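You operate a simulated robot arm through the tools that you are given. There is no shell and no other tool.

You are at the controls of a simulated robot arm. One attempt, no reset.

## Task
Put things in order on the top of the long table. At the end: the black battery cell from the top of the long table stands on top of the white sleeve; the green rolled pad is on the grey box; the yellow canister stands where the orange lamp stood; the orange lamp stands where the green rolled pad stood; whatever was shut is shut again. Leave all else as you found it, and nothing knocked over. Set down upright: green rolled pad.
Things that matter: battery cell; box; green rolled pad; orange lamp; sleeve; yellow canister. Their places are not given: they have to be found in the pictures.

It is judged by the outcome, as a careful person would: the job done as asked, and still so three seconds after it is handed in. It fails if anything else is knocked over, pushed out of place, dropped, spilled or broken.

## Robot
A 7-joint arm with a two-finger parallel gripper, fixed in place. Base frame: the origin is on the floor under the middle of its stand, x ahead of it, y to its left, z up; the work surface is at about z = 0.78. Lengths are in m, angles in degrees, forces in N, time in s.
With the tool pointing down near the work surface it reaches from about 0.3 to 0.7 m from the base axis. Its first joint turns from -66.0 to 66.0 degrees. Payload 1.57 kg.
The tool frame sits at the grasp point between the pads (the TCP): z along the fingers, y along the line on which they close. The tips reach 0.03 m beyond it. Largest opening 0.11 m; finger width 0.024, thickness 0.012; the body of the gripper, 0.048 by 0.112 m, starts 0.078 m behind the TCP.
Orientation is told as [roll, pitch, yaw] about the base's x, y, z axes, in that order, counted from this pose: with the fingers straight down and closing along the base's y, the tool's x points along the base's -x, its y along +y and its z along -z.

## Interface
- The arm moves only by the tool play_rows. Its argument "rows" is a list of rows, each a list of 3 entries, a list of its own where there are three numbers: the shift along the tool's x, y, z in m, then the turn, a rotation vector about the tool's x, y, z in degrees, then the finger opening in m, from 0 to 0.11. In form: [[[dx, dy, dz], [rx, ry, rz], hand], ...]. A call has 1 to 20 rows; each row is the pose to reach, as a shift and turn from the pose commanded when the call began, along the tool's axes at that moment. Rows are played at 5 a second. More than 0.05 m and 8.6 degrees between two rows, or a gripper value outside its range, and nothing of the call is played. Where a pose cannot be reached the arm comes as near as it can. A force on the tool above 40 N (or 10 N above the force at the start of the call, whichever is more), or a blocked arm, ends the call early, and 0.2 s more pass. Each finger travels about 0.108 m/s and halts on what it meets, pressing with about 29 N; the grip force reading is that of the motor and also rises with nothing between the fingers. The clock runs only during rows and for 0.2 s after the last one: add rows that repeat a pose to give the fingers time. The reply holds the time, the measured pose of the TCP, the force on the tool along the base axes, the opening and the grip force, in the units named above and with some noise, with the torque about the TCP (base axes, N m) and any sound that the robot's microphone picked up.
- Cameras (640 x 400 px; columns grow to the right, rows downward): "scene" is fixed at [0.1605, -0.3848, 1.4176]; the picture's right is [0.81, -0.58, 0.00], its down [-0.32, -0.44, -0.84] and it looks along [0.49, 0.68, -0.54] (base axes); focal length 368 px, centre (320, 200). "wrist" rides on the gripper at [0.07, 0.016, -0.141] in the tool frame; the picture's right is [-0.23, 0.97, 0.00], its down [-0.86, -0.20, -0.48] and it looks along [-0.47, -0.11, 0.88] (tool axes); focal length 222 px, centre (320, 200).
- capture(camera): a new picture of that camera. It takes no simulated time.
- measure_at(camera, pixels): for up to 12 pixels [column, row] of the newest picture of that camera ("zoom" is the newest enlarged one), the place [x, y, z] in the base frame of the surface seen there, good to about 0.002 m, but the place of the scene camera against the robot may be out by one fixed shift of up to 0.012 m in any direction. It takes no simulated time.
- zoom(camera, box): a new picture of the part [left, top, right, bottom] of that camera's present view, enlarged. It takes no simulated time.
- job_done(): hands the job in; it is judged then, once.

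Leave the gripper open and the arm clear of the work at the hand-in unless told otherwise.

The tools are called after "Emit:" as a command line: name --argument value ..., lists and objects as JSON in quotes. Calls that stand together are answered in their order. play_rows: Moves the arm, as the interface text tells. Its arguments: {"type":"object","properties":{"rows":{"type":"array","items":{"type":"array"}}},"required":["rows"]} The other tools are called the same way: capture (camera) takes a picture; measure_at (camera, pixels) gives the place of the surface under pixels of a picture; zoom (camera, box) takes an enlarged picture of a part of a camera's view; job_done () hands the job in.

At the start:

```text
clock: 0.0
tcp_pos: [0.3665, -0.0294, 1.1764]
ee_rot: [0.0, 0.0, 0.0]
wrist_force: [0.4, 0.1, 0.6]
moment: [0.03, -0.02, -0.01]
gripper_width: 0.11
grasp_force: 0.1
```

scene: 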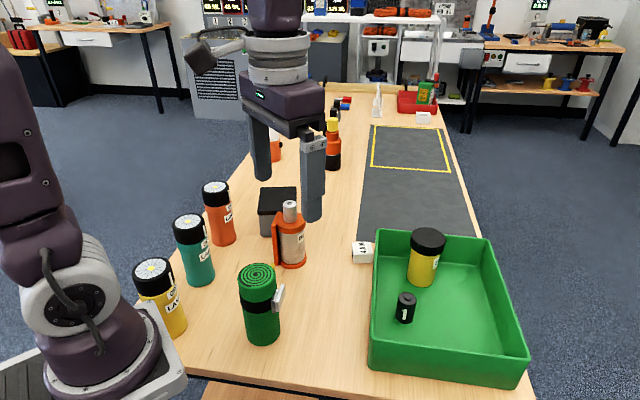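
wrist: 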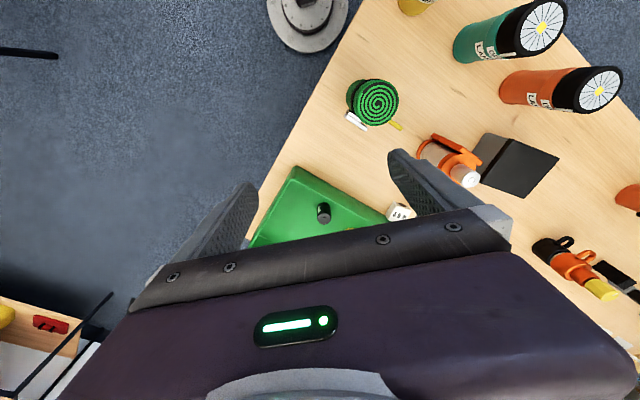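

I see a table with lamps/canisters on the left, a green rolled pad, a green tray with a yellow canister and a black battery cell, and a grey box. First I take closer looks at parts of the scene picture.

Emit:
zoom --camera "scene" --box '[120, 160, 320, 360]'

Emit:
zoom --camera "scene" --box '[340, 210, 540, 390]'

Emit:
zoom --camera "scene" --box '[240, 70, 480, 220]'

```text
2.00 times, centred on (220, 260) of scene
```

zoom: 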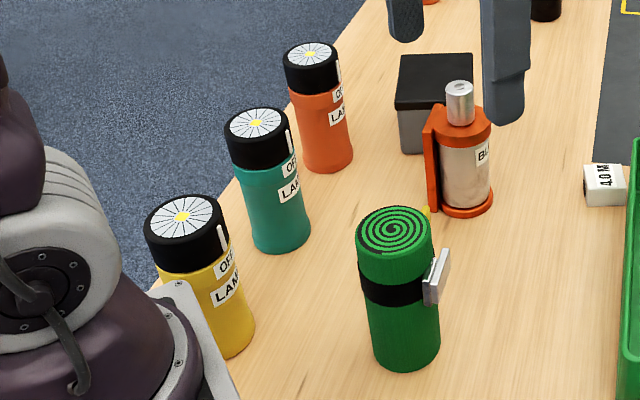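

```text
2.22 times, centred on (440, 300) of scene
```

zoom: 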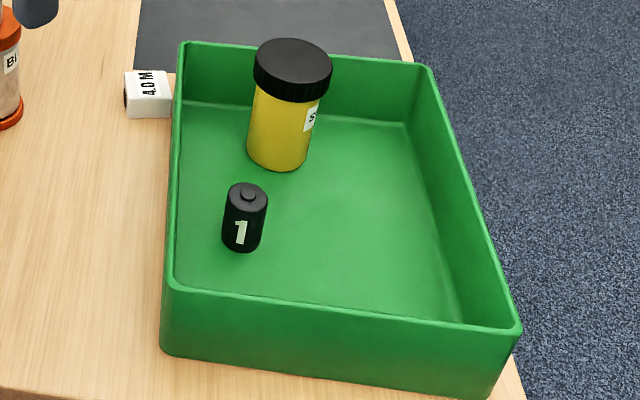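

```text
2.67 times, centred on (360, 145) of scene
```

zoom: 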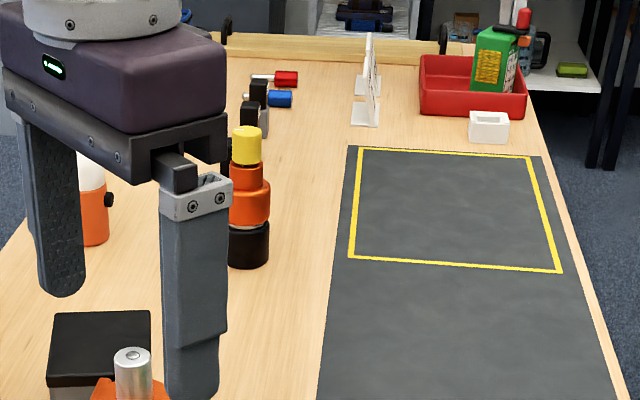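

I want finer views of the white items (363,252) and (423,118), the orange holder, and the far items.

Emit:
zoom --camera "scene" --box '[340, 230, 400, 270]'

Emit:
zoom --camera "scene" --box '[360, 70, 460, 135]'

Emit:
zoom --camera "scene" --box '[250, 180, 330, 280]'

Emit:
zoom --camera "scene" --box '[310, 85, 400, 180]'

Emit:
zoom --camera "scene" --box '[440, 0, 640, 140]'

Emit:
zoom --camera "scene" --box '[0, 0, 200, 140]'

Emit:
zoom --camera "wrist" --box '[300, 60, 500, 240]'

```text
10.00 times, centred on (370, 250) of scene
```

zoom: 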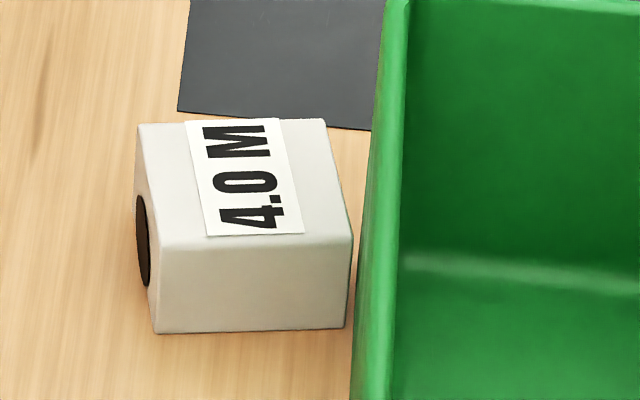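

```text
6.15 times, centred on (410, 102) of scene
```

zoom: 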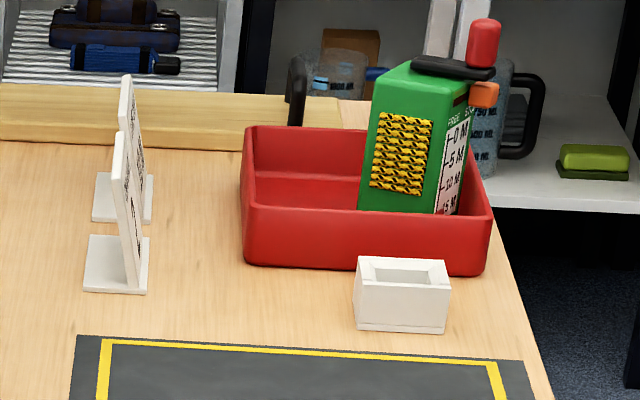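

```text
4.00 times, centred on (290, 230) of scene
```

zoom: 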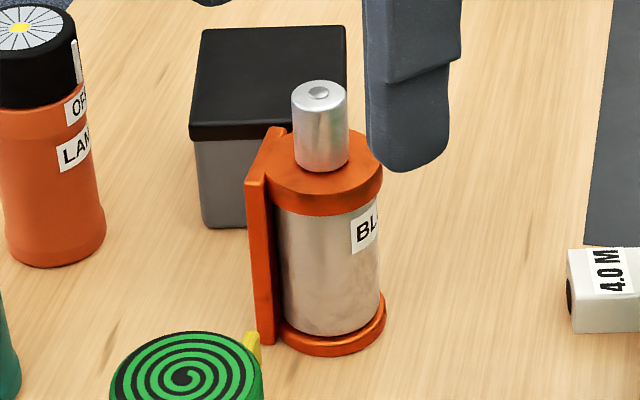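

```text
4.21 times, centred on (355, 132) of scene
```

zoom: 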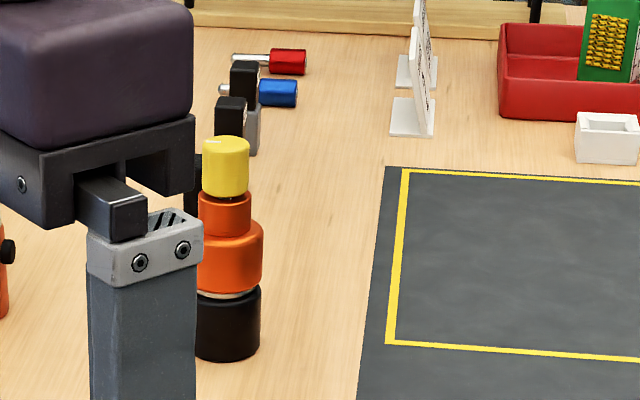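

```text
2.86 times, centred on (540, 70) of scene
```

zoom: 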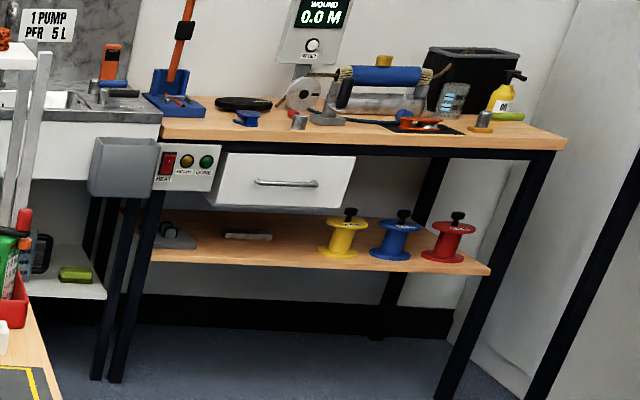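

```text
2.86 times, centred on (100, 70) of scene
```

zoom: 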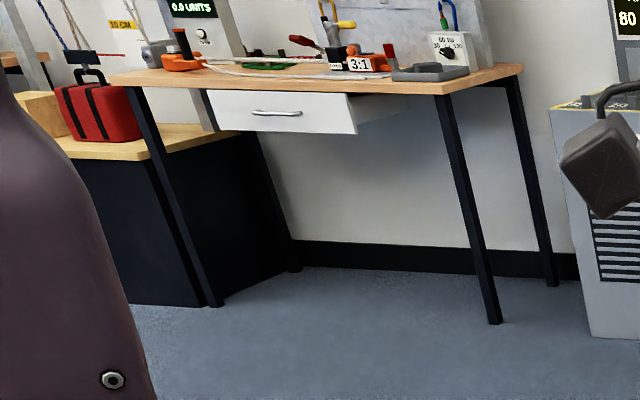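

```text
2.22 times, centred on (400, 150) of wrist
```

zoom: 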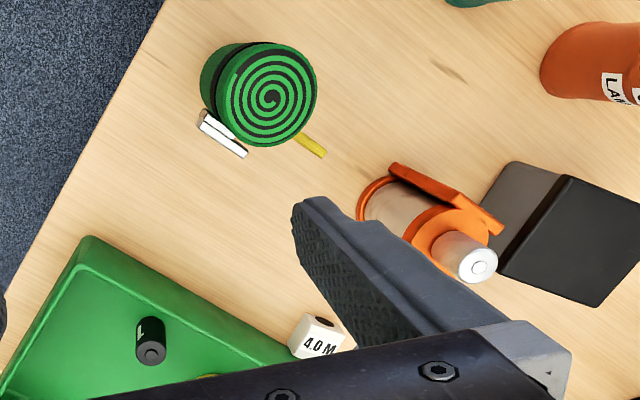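

Now I measure the places of the key objects in the scene picture.

Emit:
capture --camera "scene"

Emit:
measure_at --camera "scene" --pixels '[[258, 272], [262, 338], [215, 187], [222, 240], [278, 195], [290, 205], [428, 238], [421, 280], [407, 298], [404, 318], [363, 245], [423, 116]]'

Emit:
measure_at --camera "scene" --pixels '[[378, 232], [482, 240], [370, 340], [530, 358], [440, 300], [320, 350], [190, 218], [152, 268], [250, 330], [333, 160], [276, 150], [380, 290]]'

Emit:
measure_at --camera "scene" --pixels '[[262, 188], [296, 188], [259, 212], [297, 211], [280, 296], [275, 302], [269, 270], [240, 280], [276, 275], [355, 243], [372, 244], [352, 262]]'

```text
taken
```

scene: 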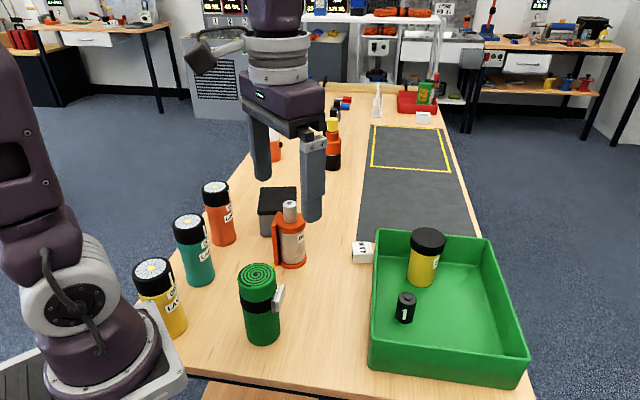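

```text
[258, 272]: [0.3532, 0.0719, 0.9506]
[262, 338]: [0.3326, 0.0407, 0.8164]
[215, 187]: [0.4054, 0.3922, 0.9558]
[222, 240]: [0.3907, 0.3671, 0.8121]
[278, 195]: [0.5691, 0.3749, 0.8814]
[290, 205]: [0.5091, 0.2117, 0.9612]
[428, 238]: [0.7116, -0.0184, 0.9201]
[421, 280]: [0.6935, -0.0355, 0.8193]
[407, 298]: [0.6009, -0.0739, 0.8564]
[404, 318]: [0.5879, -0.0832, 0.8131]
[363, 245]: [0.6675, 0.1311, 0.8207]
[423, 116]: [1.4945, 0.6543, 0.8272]
```

```text
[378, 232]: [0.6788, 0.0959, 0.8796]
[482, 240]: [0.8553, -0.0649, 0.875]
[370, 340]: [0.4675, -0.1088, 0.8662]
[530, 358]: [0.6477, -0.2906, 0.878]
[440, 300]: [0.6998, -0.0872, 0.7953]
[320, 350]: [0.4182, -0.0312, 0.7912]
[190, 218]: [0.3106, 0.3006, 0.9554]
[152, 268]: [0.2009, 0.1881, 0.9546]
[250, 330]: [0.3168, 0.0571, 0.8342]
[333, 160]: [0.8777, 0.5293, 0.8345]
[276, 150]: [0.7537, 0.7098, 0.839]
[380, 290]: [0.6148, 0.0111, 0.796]
```

```text
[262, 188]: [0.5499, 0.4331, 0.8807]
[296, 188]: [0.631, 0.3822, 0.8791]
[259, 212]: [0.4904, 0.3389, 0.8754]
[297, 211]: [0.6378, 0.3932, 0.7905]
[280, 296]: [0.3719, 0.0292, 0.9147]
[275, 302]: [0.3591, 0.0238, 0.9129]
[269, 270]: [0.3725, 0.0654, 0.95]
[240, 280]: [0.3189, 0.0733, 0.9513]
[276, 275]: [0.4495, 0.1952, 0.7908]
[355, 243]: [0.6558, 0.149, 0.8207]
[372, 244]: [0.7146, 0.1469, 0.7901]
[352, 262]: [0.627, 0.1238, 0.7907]
```

Table top reads about 0.791 through the scene camera, against ~0.78, so that camera has a shift. I compare with the wrist camera at the same features (pad centre 377,103; lamp cap 600,90; battery 323,212; sleeve 402,211).

Emit:
capture --camera "wrist"

Emit:
measure_at --camera "wrist" --pixels '[[377, 103], [600, 90], [541, 28], [324, 207], [402, 213], [466, 176], [300, 120], [440, 100], [530, 165], [330, 225], [345, 150], [310, 200]]'

Emit:
zoom --camera "wrist" --box '[500, 60, 640, 160]'

Emit:
zoom --camera "wrist" --box '[320, 60, 440, 140]'

Emit:
zoom --camera "wrist" --box '[500, 140, 640, 300]'

Emit:
zoom --camera "scene" --box '[190, 170, 250, 260]'

Emit:
zoom --camera "scene" --box '[225, 250, 305, 360]'

```text
taken
```

wrist: 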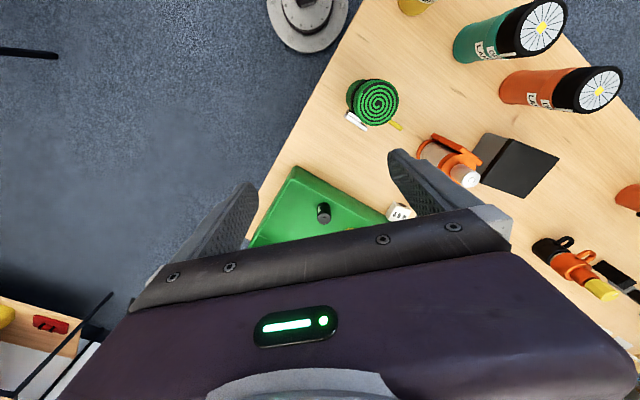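

```text
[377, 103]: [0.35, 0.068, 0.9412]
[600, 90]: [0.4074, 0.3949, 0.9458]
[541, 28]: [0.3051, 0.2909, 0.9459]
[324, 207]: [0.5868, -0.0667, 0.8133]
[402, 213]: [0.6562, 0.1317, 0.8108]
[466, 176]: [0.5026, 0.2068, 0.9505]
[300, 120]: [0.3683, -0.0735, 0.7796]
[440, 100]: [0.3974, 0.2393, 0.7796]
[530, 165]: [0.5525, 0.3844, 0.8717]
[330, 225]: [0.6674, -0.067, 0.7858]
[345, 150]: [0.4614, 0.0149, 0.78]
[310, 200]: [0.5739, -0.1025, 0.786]
```

```text
4.00 times, centred on (570, 110) of wrist
```

zoom: 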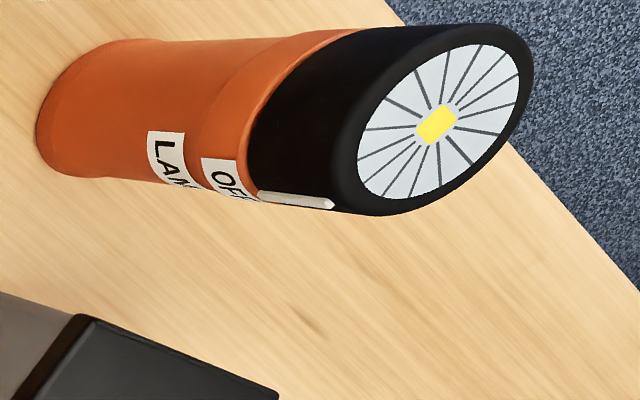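

```text
5.00 times, centred on (380, 100) of wrist
```

zoom: 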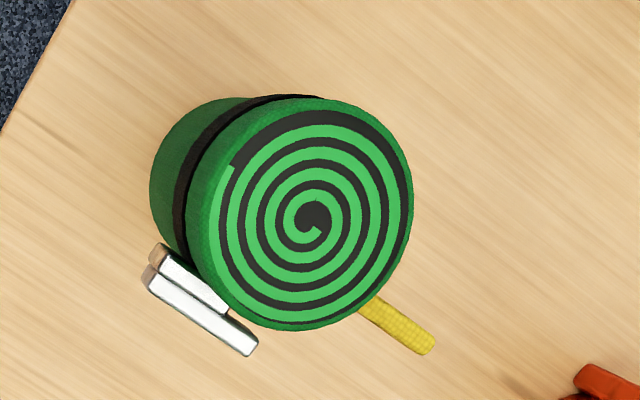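

```text
2.50 times, centred on (570, 220) of wrist
```

zoom: 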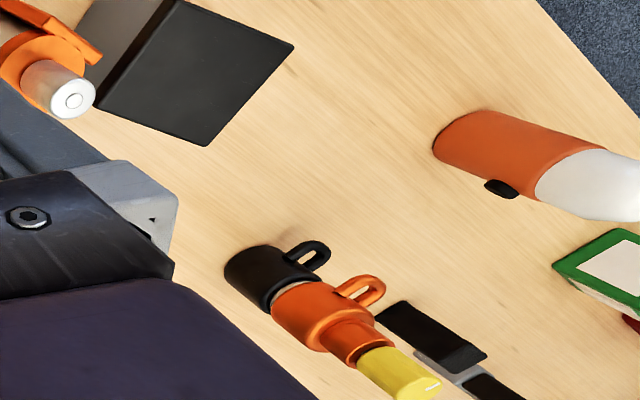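

```text
4.44 times, centred on (220, 215) of scene
```

zoom: 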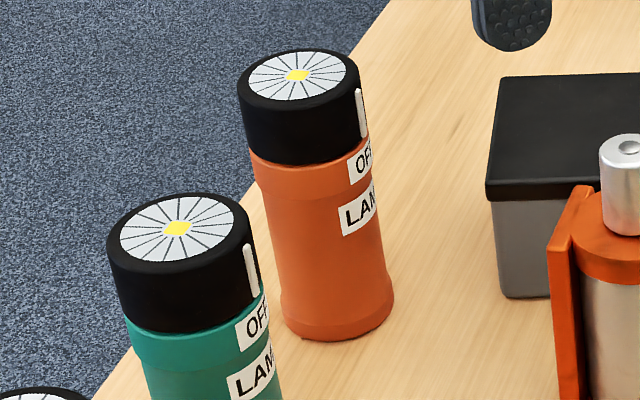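

```text
3.64 times, centred on (265, 305) of scene
```

zoom: 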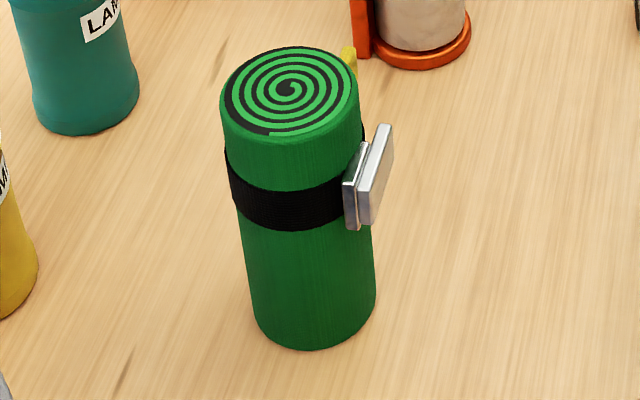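

The wrist camera reads the table at 0.780, so it can be trusted. The scene camera is about 0.010 too high with little sideways shift. The reachable white sleeve is the "4.0 M" block at (363,252), with the bore on its side. The other white hollow piece at (423,118) is at x≈1.49, out of reach. The black cell "1" stands in the green tray near (0.60,-0.07).

First I move above the cell, turning the hand by -46° so that the fingers close parallel to the tray wall, with the hand open to 0.06.

Emit:
play_rows --rows '[[[-0.0289, -0.0058, 0.022], [0, 0, 5.75], 0.1], [[-0.0579, -0.0117, 0.0441], [0, 0, 11.5], 0.09], [[-0.0868, -0.0175, 0.0661], [0, 0, 17.25], 0.08], [[-0.1158, -0.0233, 0.0882], [0, 0, 23], 0.07], [[-0.1447, -0.0291, 0.1102], [0, 0, 28.75], 0.06], [[-0.1736, -0.035, 0.1323], [0, 0, 34.5], 0.06], [[-0.2026, -0.0408, 0.1543], [0, 0, 40.25], 0.06], [[-0.2315, -0.0466, 0.1764], [0, 0, 46], 0.06], [[-0.2315, -0.0466, 0.1764], [0, 0, 46], 0.06], [[-0.2315, -0.0466, 0.1764], [0, 0, 46], 0.06]]'

Emit:
capture --camera "wrist"

Emit:
capture --camera "scene"

```text
clock: 2.2
tcp_pos: [0.5966, -0.0745, 0.9966]
ee_rot: [0.0, -0.1, -46.0]
wrist_force: [-0.3, -0.6, -0.2]
moment: [-0.01, 0.0, -0.01]
gripper_width: 0.06
grasp_force: 0.1
```

```text
taken
```

wrist: 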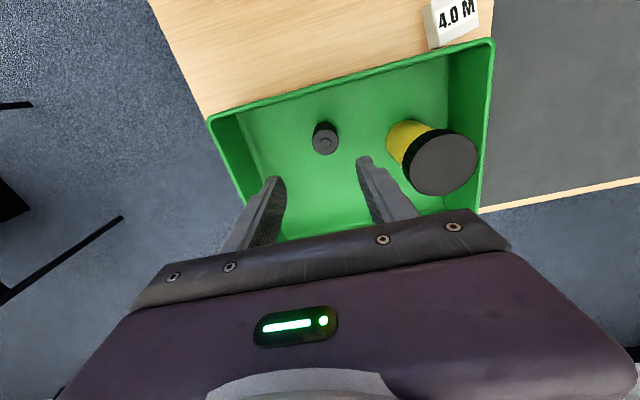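

```text
taken
```

scene: 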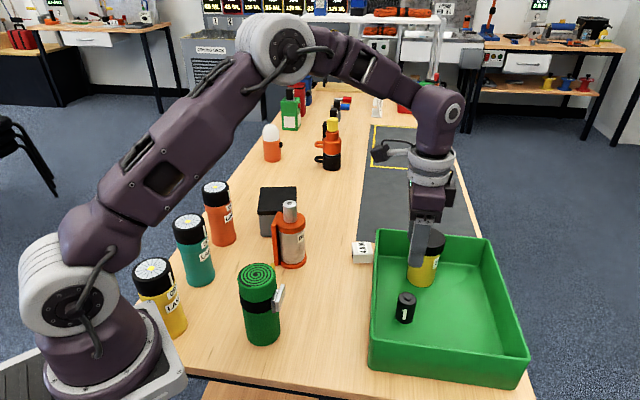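

The hand is over the tray. I see the cell top at (325,142), the sleeve at (450,22), and the canister lid at (445,163). I measure these with the wrist camera.

Emit:
zoom --camera "wrist" --box '[290, 100, 360, 170]'

Emit:
measure_at --camera "wrist" --pixels '[[325, 144], [325, 134], [314, 143], [337, 143], [325, 151], [323, 124], [445, 163], [405, 163], [478, 160], [443, 132], [446, 193], [405, 125]]'

Emit:
measure_at --camera "wrist" --pixels '[[424, 4], [478, 10], [431, 28], [477, 22], [432, 48], [478, 33], [452, 12], [455, 35], [490, 42], [210, 120], [350, 80], [300, 160]]'

```text
5.71 times, centred on (325, 135) of wrist
```

zoom: 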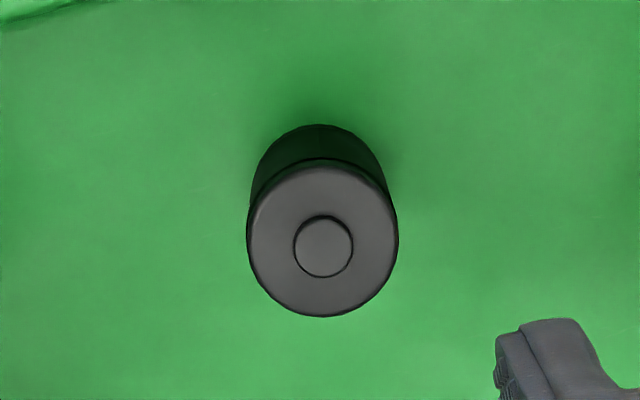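

```text
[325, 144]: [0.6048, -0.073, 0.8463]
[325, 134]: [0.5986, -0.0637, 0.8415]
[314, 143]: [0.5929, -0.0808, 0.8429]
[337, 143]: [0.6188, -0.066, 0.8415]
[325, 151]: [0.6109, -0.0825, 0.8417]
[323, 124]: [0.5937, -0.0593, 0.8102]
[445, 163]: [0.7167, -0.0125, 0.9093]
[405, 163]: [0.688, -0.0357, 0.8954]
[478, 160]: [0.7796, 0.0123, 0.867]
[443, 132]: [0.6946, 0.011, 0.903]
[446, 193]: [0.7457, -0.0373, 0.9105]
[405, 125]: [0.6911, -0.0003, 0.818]
```

```text
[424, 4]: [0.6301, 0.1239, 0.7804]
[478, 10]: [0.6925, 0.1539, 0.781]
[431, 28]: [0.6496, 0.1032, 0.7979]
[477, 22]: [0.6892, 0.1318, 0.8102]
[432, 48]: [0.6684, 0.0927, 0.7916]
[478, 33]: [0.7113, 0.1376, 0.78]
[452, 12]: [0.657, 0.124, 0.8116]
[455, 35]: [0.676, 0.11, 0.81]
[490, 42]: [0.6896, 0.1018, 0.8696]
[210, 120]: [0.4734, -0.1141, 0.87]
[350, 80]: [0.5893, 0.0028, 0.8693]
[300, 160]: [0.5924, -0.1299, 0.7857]
```

The cell centre is about (0.605,-0.073), 0.030 across, top at 0.842–0.846 with the tray floor at 0.786. I line up over it and come down to about z 0.87 first.

Emit:
play_rows --rows '[[[-0.0052, 0.0071, 0.02], [0, 0, 0], 0.06], [[-0.0052, 0.0071, 0.05], [0, 0, 0], 0.06], [[-0.0052, 0.0071, 0.08], [0, 0, 0], 0.06], [[-0.0052, 0.0071, 0.11], [0, 0, 0], 0.06], [[-0.0052, 0.0071, 0.125], [0, 0, 0], 0.06], [[-0.0052, 0.0071, 0.125], [0, 0, 0], 0.06]]'

Emit:
capture --camera "wrist"

Emit:
zoom --camera "scene" --box '[370, 230, 450, 330]'

```text
clock: 3.6
tcp_pos: [0.6054, -0.0736, 0.8726]
ee_rot: [-0.1, 0.0, -46.1]
wrist_force: [0.3, 0.7, -0.6]
moment: [0.02, 0.06, 0.0]
gripper_width: 0.06
grasp_force: 0.0
```

```text
taken
```

wrist: 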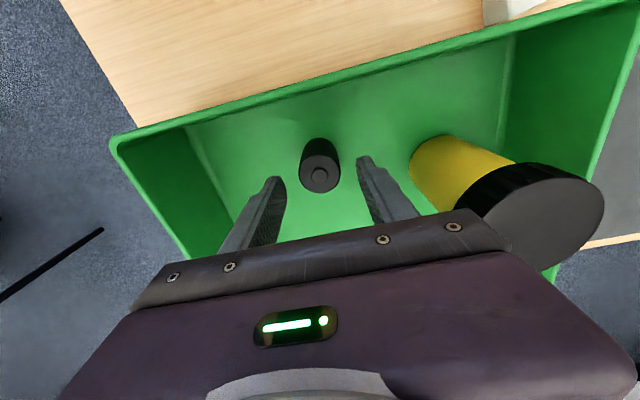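

```text
4.00 times, centred on (410, 280) of scene
```

zoom: 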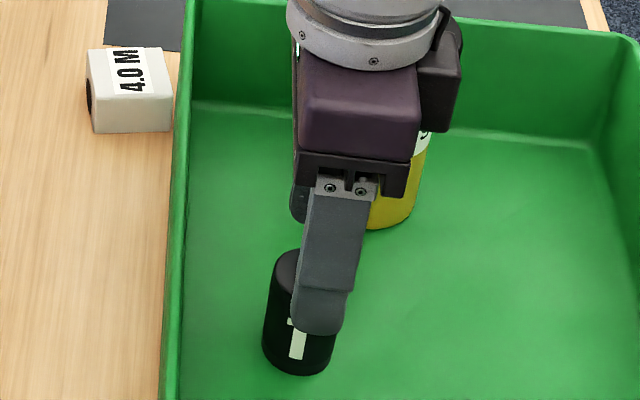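

The fingers straddle the cell. I check the cell's top centre (320,174) again before going lower.

Emit:
measure_at --camera "wrist" --pixels '[[320, 175], [304, 172], [337, 170], [320, 164], [320, 188], [271, 182], [365, 161]]'

```text
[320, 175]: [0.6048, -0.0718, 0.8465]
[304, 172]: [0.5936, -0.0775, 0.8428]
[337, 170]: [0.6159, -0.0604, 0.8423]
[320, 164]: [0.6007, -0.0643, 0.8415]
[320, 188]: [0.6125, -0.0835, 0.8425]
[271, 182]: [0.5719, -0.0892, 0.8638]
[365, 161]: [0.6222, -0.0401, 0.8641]
```

It is well centred. I go down 0.050 and close on the cell.

Emit:
play_rows --rows '[[[0, 0, 0.02], [0, 0, 0], 0.06], [[0, 0, 0.04], [0, 0, 0], 0.06], [[0, 0, 0.05], [0, 0, 0], 0.06], [[0, 0, 0.05], [0, 0, 0], 0.06], [[0, 0, 0.05], [0, 0, 0], 0.045], [[0, 0, 0.05], [0, 0, 0], 0.035], [[0, 0, 0.05], [0, 0, 0], 0.025], [[0, 0, 0.05], [0, 0, 0], 0.02], [[0, 0, 0.05], [0, 0, 0], 0.02]]'

Emit:
capture --camera "wrist"

```text
clock: 5.6
tcp_pos: [0.6048, -0.0741, 0.8251]
ee_rot: [0.0, 0.0, -46.0]
wrist_force: [1.1, -0.1, 0.1]
moment: [0.06, -0.05, -0.02]
gripper_width: 0.0353
grasp_force: 28.8
```

```text
taken
```

wrist: 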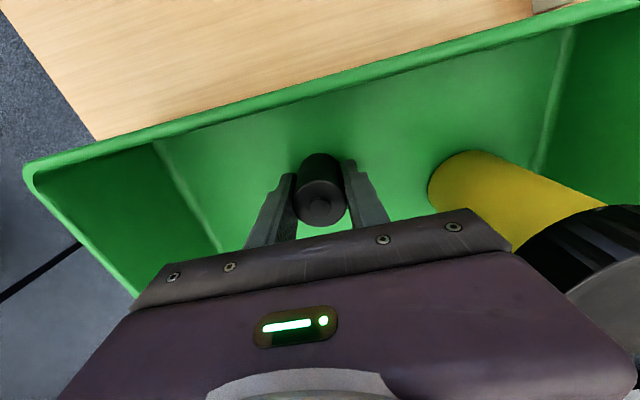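

Held at 0.035 with full grip force. I lift straight up by 0.16.

Emit:
play_rows --rows '[[[0, 0, -0.01], [0, 0, 0], 0.02], [[0, 0, -0.03], [0, 0, 0], 0.02], [[0, 0, -0.06], [0, 0, 0], 0.02], [[0, 0, -0.09], [0, 0, 0], 0.02], [[0, 0, -0.12], [0, 0, 0], 0.02], [[0, 0, -0.15], [0, 0, 0], 0.02], [[0, 0, -0.16], [0, 0, 0], 0.02], [[0, 0, -0.16], [0, 0, 0], 0.02]]'

Emit:
capture --camera "wrist"

Emit:
zoom --camera "scene" --box '[340, 230, 400, 270]'

```text
clock: 7.4
tcp_pos: [0.6053, -0.0737, 0.9848]
ee_rot: [0.0, 0.0, -46.0]
wrist_force: [-0.7, 0.0, -0.9]
moment: [0.01, 0.03, -0.02]
gripper_width: 0.0352
grasp_force: 29.3
```

```text
taken
```

wrist: 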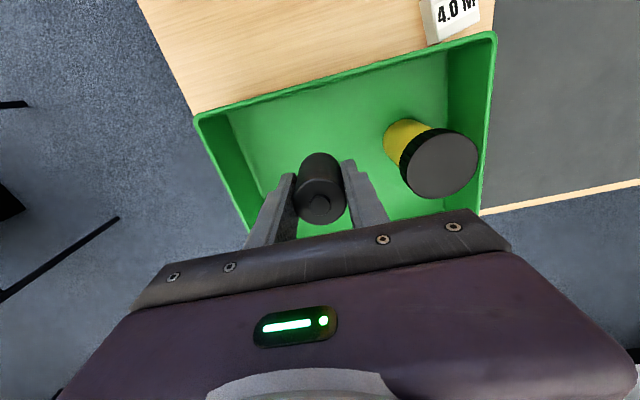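

```text
10.00 times, centred on (370, 250) of scene
```

zoom: 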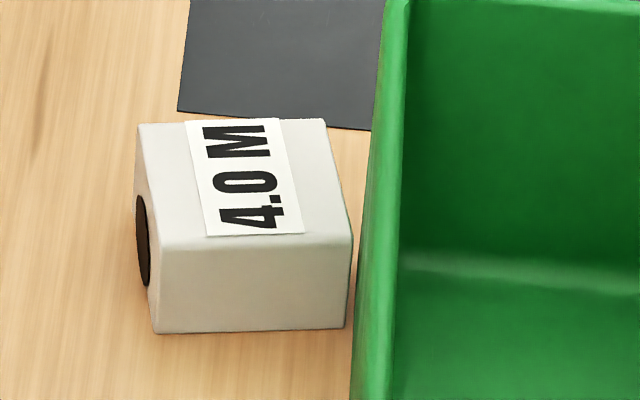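

The cell is held. I measure the sleeve's top corners in the enlarged picture: (145,128), (322,122), (345,236), (166,244), and its middle (245,185).

Emit:
measure_at --camera "zoom" --pixels '[[145, 129], [320, 124], [344, 234], [168, 243], [245, 185], [250, 300], [60, 200], [395, 200], [360, 300], [145, 240], [375, 100], [400, 150]]'

Emit:
measure_at --camera "wrist" --pixels '[[424, 2], [430, 18], [456, 10], [431, 40], [470, 28], [450, 20], [385, 62], [447, 38]]'

```text
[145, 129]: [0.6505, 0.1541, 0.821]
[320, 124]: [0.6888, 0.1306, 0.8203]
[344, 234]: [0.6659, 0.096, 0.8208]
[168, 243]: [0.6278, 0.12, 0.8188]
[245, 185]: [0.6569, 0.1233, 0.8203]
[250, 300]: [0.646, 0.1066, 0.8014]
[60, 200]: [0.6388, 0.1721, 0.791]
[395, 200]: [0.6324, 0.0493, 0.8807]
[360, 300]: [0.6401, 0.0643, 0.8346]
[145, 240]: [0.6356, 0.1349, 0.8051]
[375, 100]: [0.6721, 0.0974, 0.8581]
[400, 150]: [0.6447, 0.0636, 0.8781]
```

```text
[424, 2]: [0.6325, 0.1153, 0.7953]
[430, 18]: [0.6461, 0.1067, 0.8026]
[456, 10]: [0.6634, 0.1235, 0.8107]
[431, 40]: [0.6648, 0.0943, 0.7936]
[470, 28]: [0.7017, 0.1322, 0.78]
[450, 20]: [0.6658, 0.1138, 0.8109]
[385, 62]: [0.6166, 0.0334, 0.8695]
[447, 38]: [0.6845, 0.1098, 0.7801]
```

The sleeve top is about 0.045 × 0.042, centred near (0.658,0.125), top z ≈ 0.811. I move part of the way towards it so that the wrist camera can see it whole and give a better position.

Emit:
play_rows --rows '[[[0.0162, 0.0278, 0], [0, 0, 0], 0.02], [[0.0325, 0.0556, 0], [0, 0, 0], 0.02], [[0.0487, 0.0835, 0], [0, 0, 0], 0.02], [[0.0649, 0.1113, 0], [0, 0, 0], 0.02], [[0.0649, 0.1113, 0], [0, 0, 0], 0.02]]'

Emit:
capture --camera "wrist"

Emit:
zoom --camera "wrist" --box '[320, 60, 440, 160]'

```text
clock: 8.6
tcp_pos: [0.6395, 0.0482, 0.985]
ee_rot: [0.0, 0.0, -46.0]
wrist_force: [-0.2, 0.7, -0.1]
moment: [0.0, 0.01, 0.04]
gripper_width: 0.0347
grasp_force: 29.3
```

```text
taken
```

wrist: 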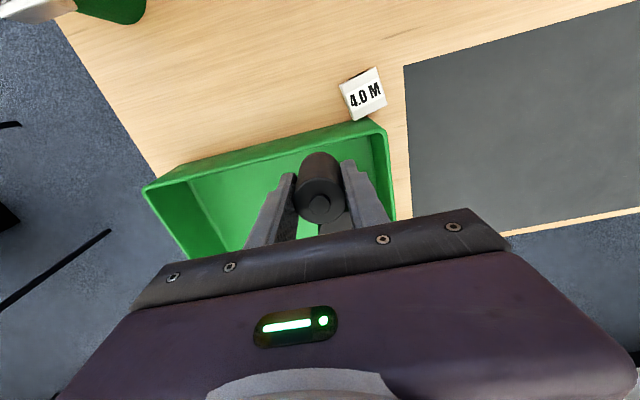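

```text
4.00 times, centred on (380, 110) of wrist
```

zoom: 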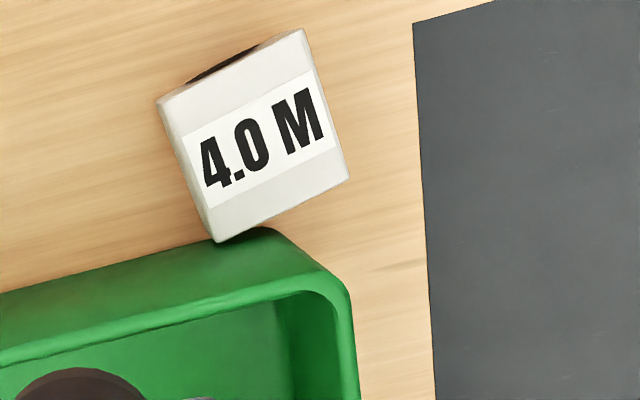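

Now the whole sleeve shows. I measure its top corners in the enlarged wrist picture: (174,108), (300,36), (342,176), (218,234), middle (258,138), and the tray rim.

Emit:
measure_at --camera "zoom" --pixels '[[174, 108], [300, 36], [342, 176], [218, 234], [258, 138], [237, 70], [200, 180], [100, 285], [270, 260], [320, 290], [345, 340], [162, 106]]'

```text
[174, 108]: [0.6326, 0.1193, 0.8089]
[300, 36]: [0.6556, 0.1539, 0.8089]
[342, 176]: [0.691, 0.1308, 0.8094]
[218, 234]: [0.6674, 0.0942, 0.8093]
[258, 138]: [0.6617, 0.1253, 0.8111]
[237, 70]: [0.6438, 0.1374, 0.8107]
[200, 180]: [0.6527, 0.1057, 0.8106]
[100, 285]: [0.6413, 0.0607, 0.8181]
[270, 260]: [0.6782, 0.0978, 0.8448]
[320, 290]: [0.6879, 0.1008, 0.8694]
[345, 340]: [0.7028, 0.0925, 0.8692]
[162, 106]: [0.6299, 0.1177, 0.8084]
```

The sleeve centre is (0.6617,0.1246), top 0.811. The cell's bottom is 0.039 below the TCP, so it should rest at TCP z ≈ 0.850. I move over it and come down to z ≈ 0.88 first.

Emit:
play_rows --rows '[[[0.0133, 0.0226, 0], [0, 0, 0], 0.02], [[0.0267, 0.0452, 0], [0, 0, 0], 0.02], [[0.04, 0.0678, 0], [0, 0, 0], 0.02], [[0.04, 0.0678, 0.03], [0, 0, 0], 0.02], [[0.04, 0.0678, 0.06], [0, 0, 0], 0.02], [[0.04, 0.0678, 0.09], [0, 0, 0], 0.02], [[0.04, 0.0678, 0.105], [0, 0, 0], 0.02], [[0.04, 0.0678, 0.105], [0, 0, 0], 0.02], [[0.04, 0.0678, 0.105], [0, 0, 0], 0.02]]'

Emit:
capture --camera "wrist"

Emit:
zoom --camera "scene" --box '[330, 190, 430, 270]'

```text
clock: 10.6
tcp_pos: [0.6619, 0.1263, 0.8795]
ee_rot: [0.1, 0.0, -46.0]
wrist_force: [-0.4, 0.5, -1.5]
moment: [-0.04, 0.01, 0.0]
gripper_width: 0.035
grasp_force: 29.2
```

```text
taken
```

wrist: 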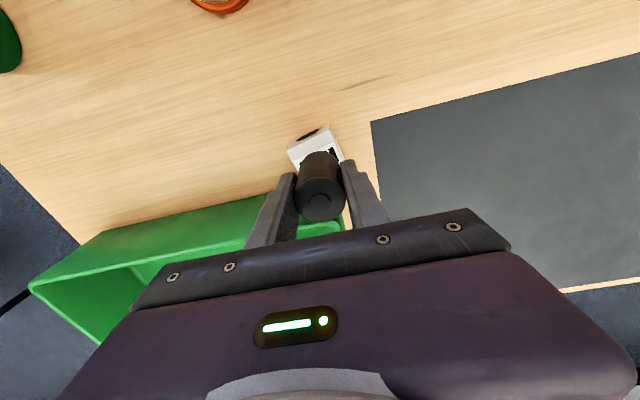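

```text
5.00 times, centred on (380, 230) of scene
```

zoom: 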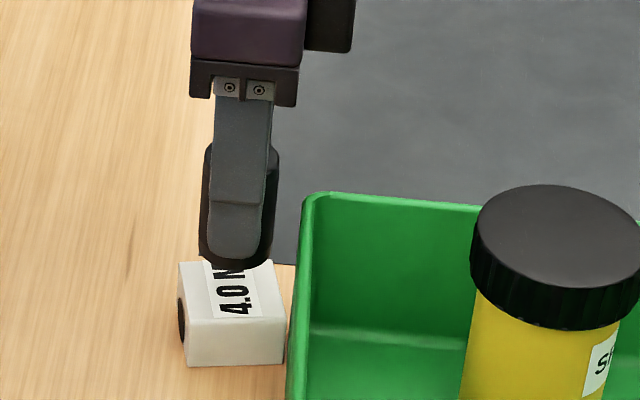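

Aligned within 2 mm. I lower in small steps to about z 0.851 and read the force before letting go.

Emit:
play_rows --rows '[[[-0.0011, -0.001, 0.008], [0, 0, 0], 0.02], [[-0.0011, -0.001, 0.016], [0, 0, 0], 0.02], [[-0.0011, -0.001, 0.022], [0, 0, 0], 0.02], [[-0.0011, -0.001, 0.026], [0, 0, 0], 0.02], [[-0.0011, -0.001, 0.028], [0, 0, 0], 0.02], [[-0.0011, -0.001, 0.028], [0, 0, 0], 0.02]]'

Emit:
zoom --camera "scene" --box '[340, 220, 400, 270]'

```text
clock: 12.0
tcp_pos: [0.6627, 0.1248, 0.8523]
ee_rot: [0.3, -0.1, -46.0]
wrist_force: [1.4, -1.7, 20.4]
moment: [-0.16, 0.05, -0.03]
gripper_width: 0.0348
grasp_force: 28.7
```

```text
8.00 times, centred on (370, 245) of scene
```

zoom: 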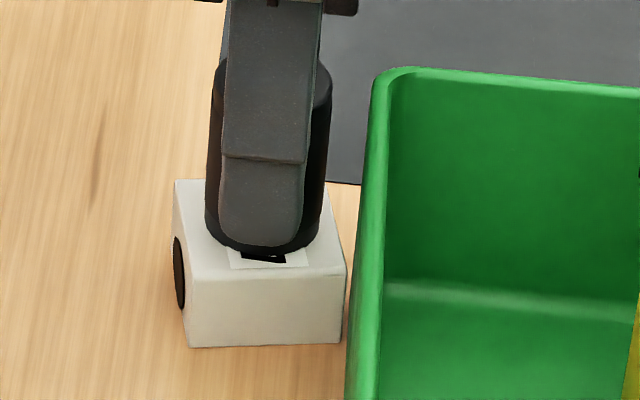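

Contact: 20 N upward, so the cell is resting on the sleeve. I ease up 1.5 mm and then open slowly.

Emit:
play_rows --rows '[[[0, 0, -0.0008], [0, 0, 0], 0.02], [[0, 0, -0.0015], [0, 0, 0], 0.025], [[0, 0, -0.0015], [0, 0, 0], 0.033], [[0, 0, -0.0015], [0, 0, 0], 0.036], [[0, 0, -0.0015], [0, 0, 0], 0.04], [[0, 0, -0.0015], [0, 0, 0], 0.046], [[0, 0, -0.0015], [0, 0, 0], 0.052], [[0, 0, -0.0015], [0, 0, 0], 0.058], [[0, 0, -0.0015], [0, 0, 0], 0.06], [[0, 0, -0.0015], [0, 0, 0], 0.06]]'

Emit:
zoom --camera "scene" --box '[340, 220, 400, 270]'

Emit:
capture --camera "wrist"

```text
clock: 14.2
tcp_pos: [0.6613, 0.1239, 0.8531]
ee_rot: [0.0, 0.0, -46.0]
wrist_force: [0.2, -0.3, 0.3]
moment: [0.02, 0.01, 0.02]
gripper_width: 0.0599
grasp_force: 0.1
```

```text
8.00 times, centred on (370, 245) of scene
```

zoom: 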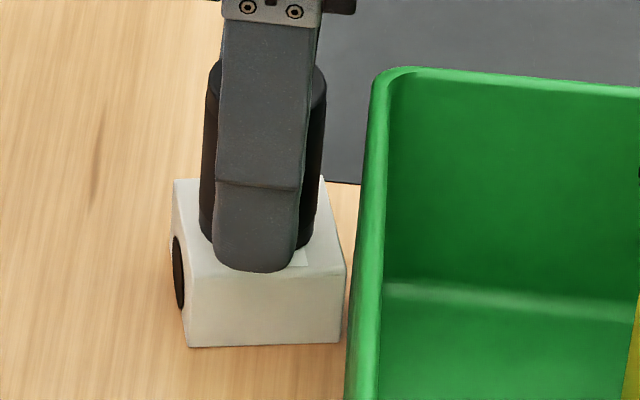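

```text
taken
```

wrist: 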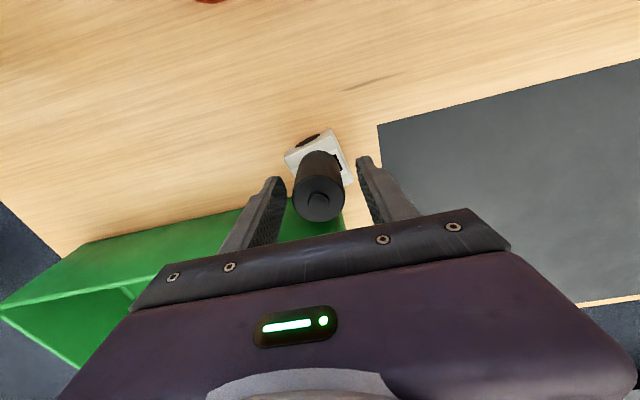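

The cell stands free on the sleeve. I rise straight up 0.20.

Emit:
play_rows --rows '[[[0, 0, -0.01], [0, 0, 0], 0.06], [[0, 0, -0.03], [0, 0, 0], 0.06], [[0, 0, -0.06], [0, 0, 0], 0.06], [[0, 0, -0.1], [0, 0, 0], 0.06], [[0, 0, -0.14], [0, 0, 0], 0.07], [[0, 0, -0.18], [0, 0, 0], 0.08], [[0, 0, -0.2], [0, 0, 0], 0.09], [[0, 0, -0.2], [0, 0, 0], 0.1]]'

Emit:
capture --camera "wrist"

Emit:
capture --camera "scene"

Emit:
zoom --camera "scene" --box '[340, 210, 400, 270]'

```text
clock: 16.0
tcp_pos: [0.6584, 0.1226, 1.0481]
ee_rot: [-0.4, 0.2, -46.2]
wrist_force: [-0.6, -0.2, 0.6]
moment: [0.01, 0.01, 0.0]
gripper_width: 0.0997
grasp_force: 0.1
out of reach, approached as far as the arm can: row 7
```

```text
taken
```

wrist: 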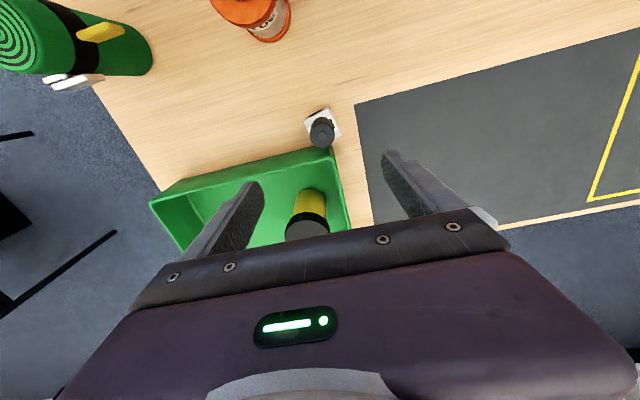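

```text
taken
```

scene: 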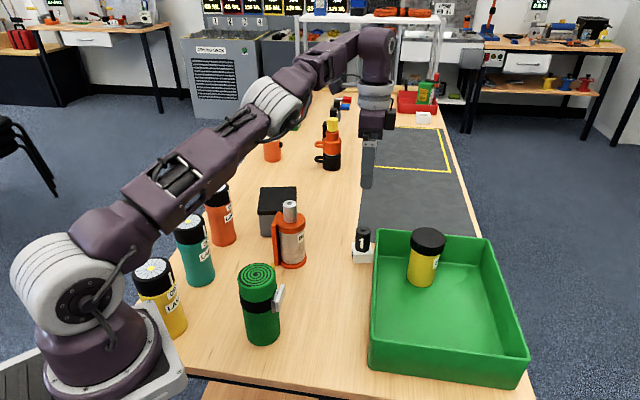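

```text
6.67 times, centred on (370, 240) of scene
```

zoom: 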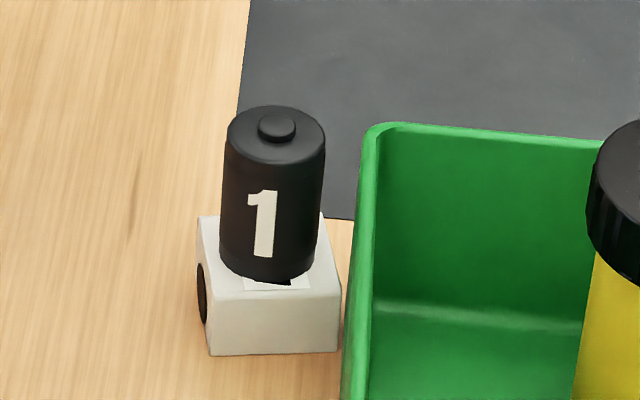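

The black cell "1" stands on the sleeve. At that distance the arm is near its limit at z ≈ 1.05. 

Next is the green pad. Its silver buckle points to about -y and the yellow tab to +x+y, so the fingers should close along about -20°/160°, which is yaw +70°. I move above the pad, turning on the way.

Emit:
play_rows --rows '[[[0.0117, -0.0175, -0.002], [0, 0, -7.73], 0.1], [[0.0233, -0.0349, -0.004], [0, 0, -15.47], 0.1], [[0.035, -0.0524, -0.006], [0, 0, -23.2], 0.1], [[0.0467, -0.0698, -0.008], [0, 0, -30.93], 0.1], [[0.0584, -0.0873, -0.01], [0, 0, -38.67], 0.1], [[0.07, -0.1048, -0.012], [0, 0, -46.4], 0.1], [[0.0817, -0.1222, -0.014], [0, 0, -54.13], 0.1], [[0.0934, -0.1397, -0.016], [0, 0, -61.87], 0.1], [[0.1051, -0.1571, -0.018], [0, 0, -69.6], 0.1], [[0.1167, -0.1746, -0.02], [0, 0, -77.33], 0.1], [[0.1284, -0.1921, -0.022], [0, 0, -85.07], 0.1], [[0.1401, -0.2095, -0.024], [0, 0, -92.8], 0.1], [[0.1518, -0.227, -0.026], [0, 0, -100.53], 0.1], [[0.1634, -0.2444, -0.028], [0, 0, -108.27], 0.1], [[0.1751, -0.2619, -0.03], [0, 0, -116], 0.1], [[0.1751, -0.2619, -0.03], [0, 0, -116], 0.1], [[0.1751, -0.2619, -0.03], [0, 0, -116], 0.1]]'

Emit:
capture --camera "wrist"

Emit:
capture --camera "scene"

```text
clock: 19.6
tcp_pos: [0.3512, 0.0664, 1.0828]
ee_rot: [0.0, 0.0, 70.0]
wrist_force: [1.1, 0.1, -0.4]
moment: [0.0, -0.01, -0.01]
gripper_width: 0.1
grasp_force: 0.0
```

```text
taken
```

wrist: 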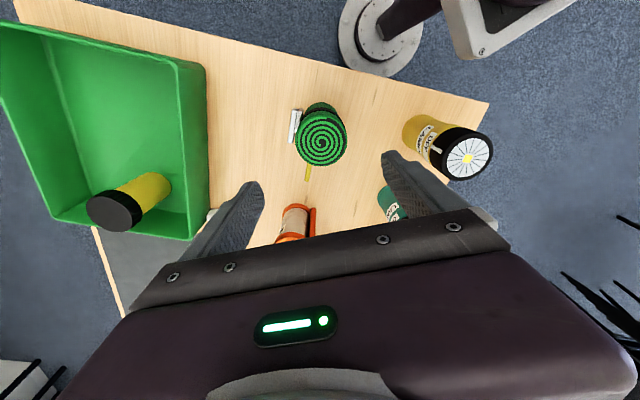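

```text
taken
```

scene: 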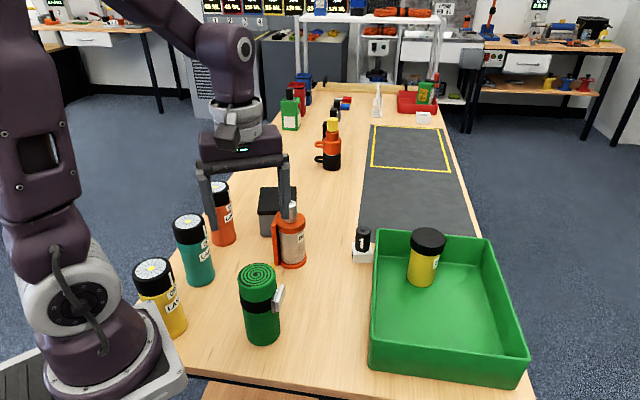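

The hand is over the pad with yaw 70. I look closely at the pad (320,135) and measure its outline, the buckle and the tab.

Emit:
zoom --camera "wrist" --box '[270, 85, 370, 195]'

Emit:
measure_at --camera "wrist" --pixels '[[321, 138], [298, 138], [345, 138], [321, 114], [321, 161], [297, 110], [291, 140], [308, 165], [305, 178], [292, 112], [320, 106], [335, 120]]'

```text
3.64 times, centred on (320, 140) of wrist
```

zoom: 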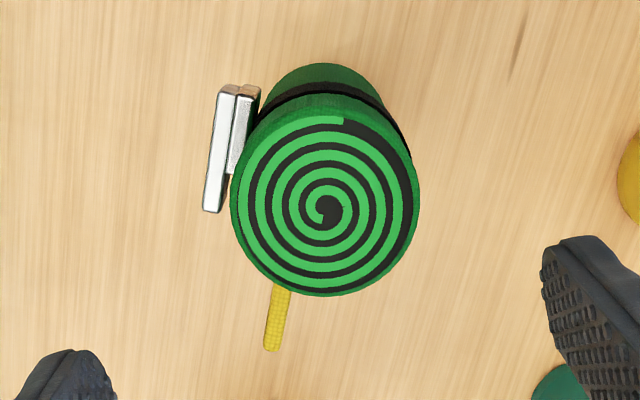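

```text
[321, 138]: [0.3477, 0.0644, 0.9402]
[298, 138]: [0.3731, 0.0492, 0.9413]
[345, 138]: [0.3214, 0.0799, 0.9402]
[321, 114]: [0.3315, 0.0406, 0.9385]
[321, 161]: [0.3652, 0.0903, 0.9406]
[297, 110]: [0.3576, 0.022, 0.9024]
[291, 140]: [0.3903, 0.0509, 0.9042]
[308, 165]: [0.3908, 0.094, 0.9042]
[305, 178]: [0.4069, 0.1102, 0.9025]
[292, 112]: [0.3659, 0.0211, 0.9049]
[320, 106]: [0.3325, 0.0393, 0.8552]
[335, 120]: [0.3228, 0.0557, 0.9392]
```

The pad is 0.060 across with its centre at about (0.348,0.065). The buckle bar runs from (0.357,0.021) to (0.391,0.051), at about -47°, and the tab is at about +37°. The clearest closing line is 75°/255°, so yaw -15°. I turn there with the hand wide open and come down to z ≈ 0.985, just above the pad.

Emit:
play_rows --rows '[[[0.0003, 0.0003, 0], [0, 0, 8.5], 0.1], [[0.0005, 0.0005, 0], [0, 0, 17], 0.1], [[0.0007, 0.0008, 0], [0, 0, 25.5], 0.1], [[0.001, 0.001, 0], [0, 0, 34], 0.1], [[0.0012, 0.0012, 0], [0, 0, 42.5], 0.1], [[0.0014, 0.0015, 0], [0, 0, 51], 0.1], [[0.0017, 0.0018, 0.02], [0, 0, 59.5], 0.1], [[0.002, 0.002, 0.04], [0, 0, 68], 0.1], [[0.0022, 0.0023, 0.06], [0, 0, 76.5], 0.1], [[0.0024, 0.0025, 0.08], [0, 0, 85], 0.1], [[0.0024, 0.0025, 0.097], [0, 0, 85], 0.1], [[0.0024, 0.0025, 0.097], [0, 0, 85], 0.1], [[0.0024, 0.0025, 0.097], [0, 0, 85], 0.1]]'

Emit:
capture --camera "wrist"

Emit:
zoom --camera "wrist" --box '[200, 80, 440, 240]'

Emit:
zoom --camera "scene" --box '[180, 200, 340, 360]'

```text
clock: 22.4
tcp_pos: [0.3487, 0.0671, 0.9864]
ee_rot: [0.0, 0.0, -15.0]
wrist_force: [0.3, -0.3, 0.9]
moment: [0.0, 0.01, 0.0]
gripper_width: 0.1002
grasp_force: 0.0
```

```text
taken
```

wrist: 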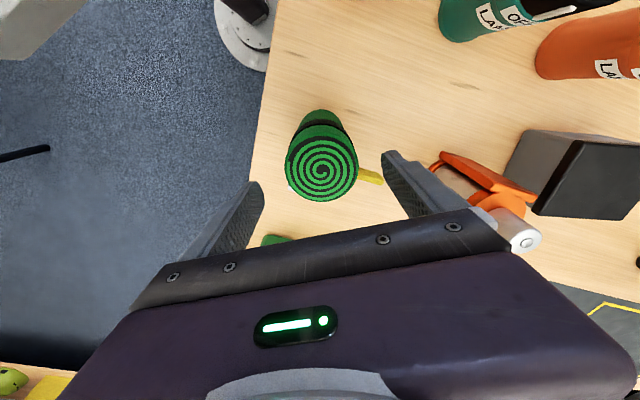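

```text
2.50 times, centred on (320, 160) of wrist
```

zoom: 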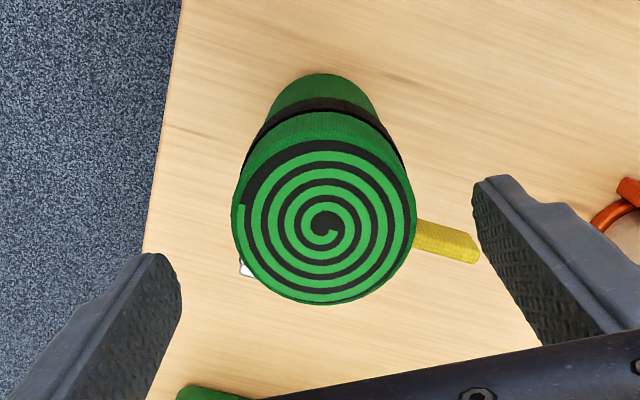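

```text
2.50 times, centred on (260, 280) of scene
```

zoom: 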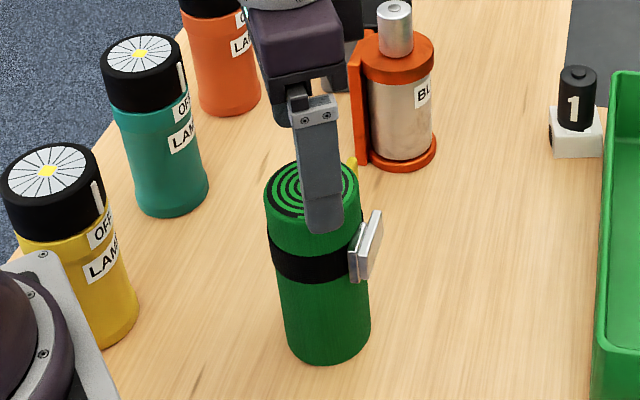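

I check where the tab lies against the finger path, by measuring tab points and the pad's top centre in this picture.

Emit:
measure_at --camera "wrist" --pixels '[[363, 174], [375, 178], [381, 183], [321, 170], [288, 165], [355, 165], [320, 137], [322, 199], [292, 187]]'

Emit:
zoom --camera "scene" --box '[225, 240, 305, 300]'

```text
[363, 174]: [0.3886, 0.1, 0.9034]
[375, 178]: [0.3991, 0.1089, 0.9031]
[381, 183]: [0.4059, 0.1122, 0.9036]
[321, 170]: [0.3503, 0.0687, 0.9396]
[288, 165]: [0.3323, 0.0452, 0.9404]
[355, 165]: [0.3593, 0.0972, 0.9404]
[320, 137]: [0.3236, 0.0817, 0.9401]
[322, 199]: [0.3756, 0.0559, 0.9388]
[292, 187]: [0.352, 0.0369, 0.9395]
```

```text
6.67 times, centred on (265, 270) of scene
```

zoom: 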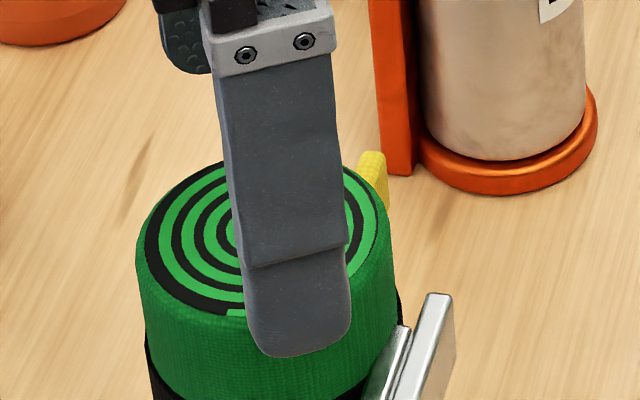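

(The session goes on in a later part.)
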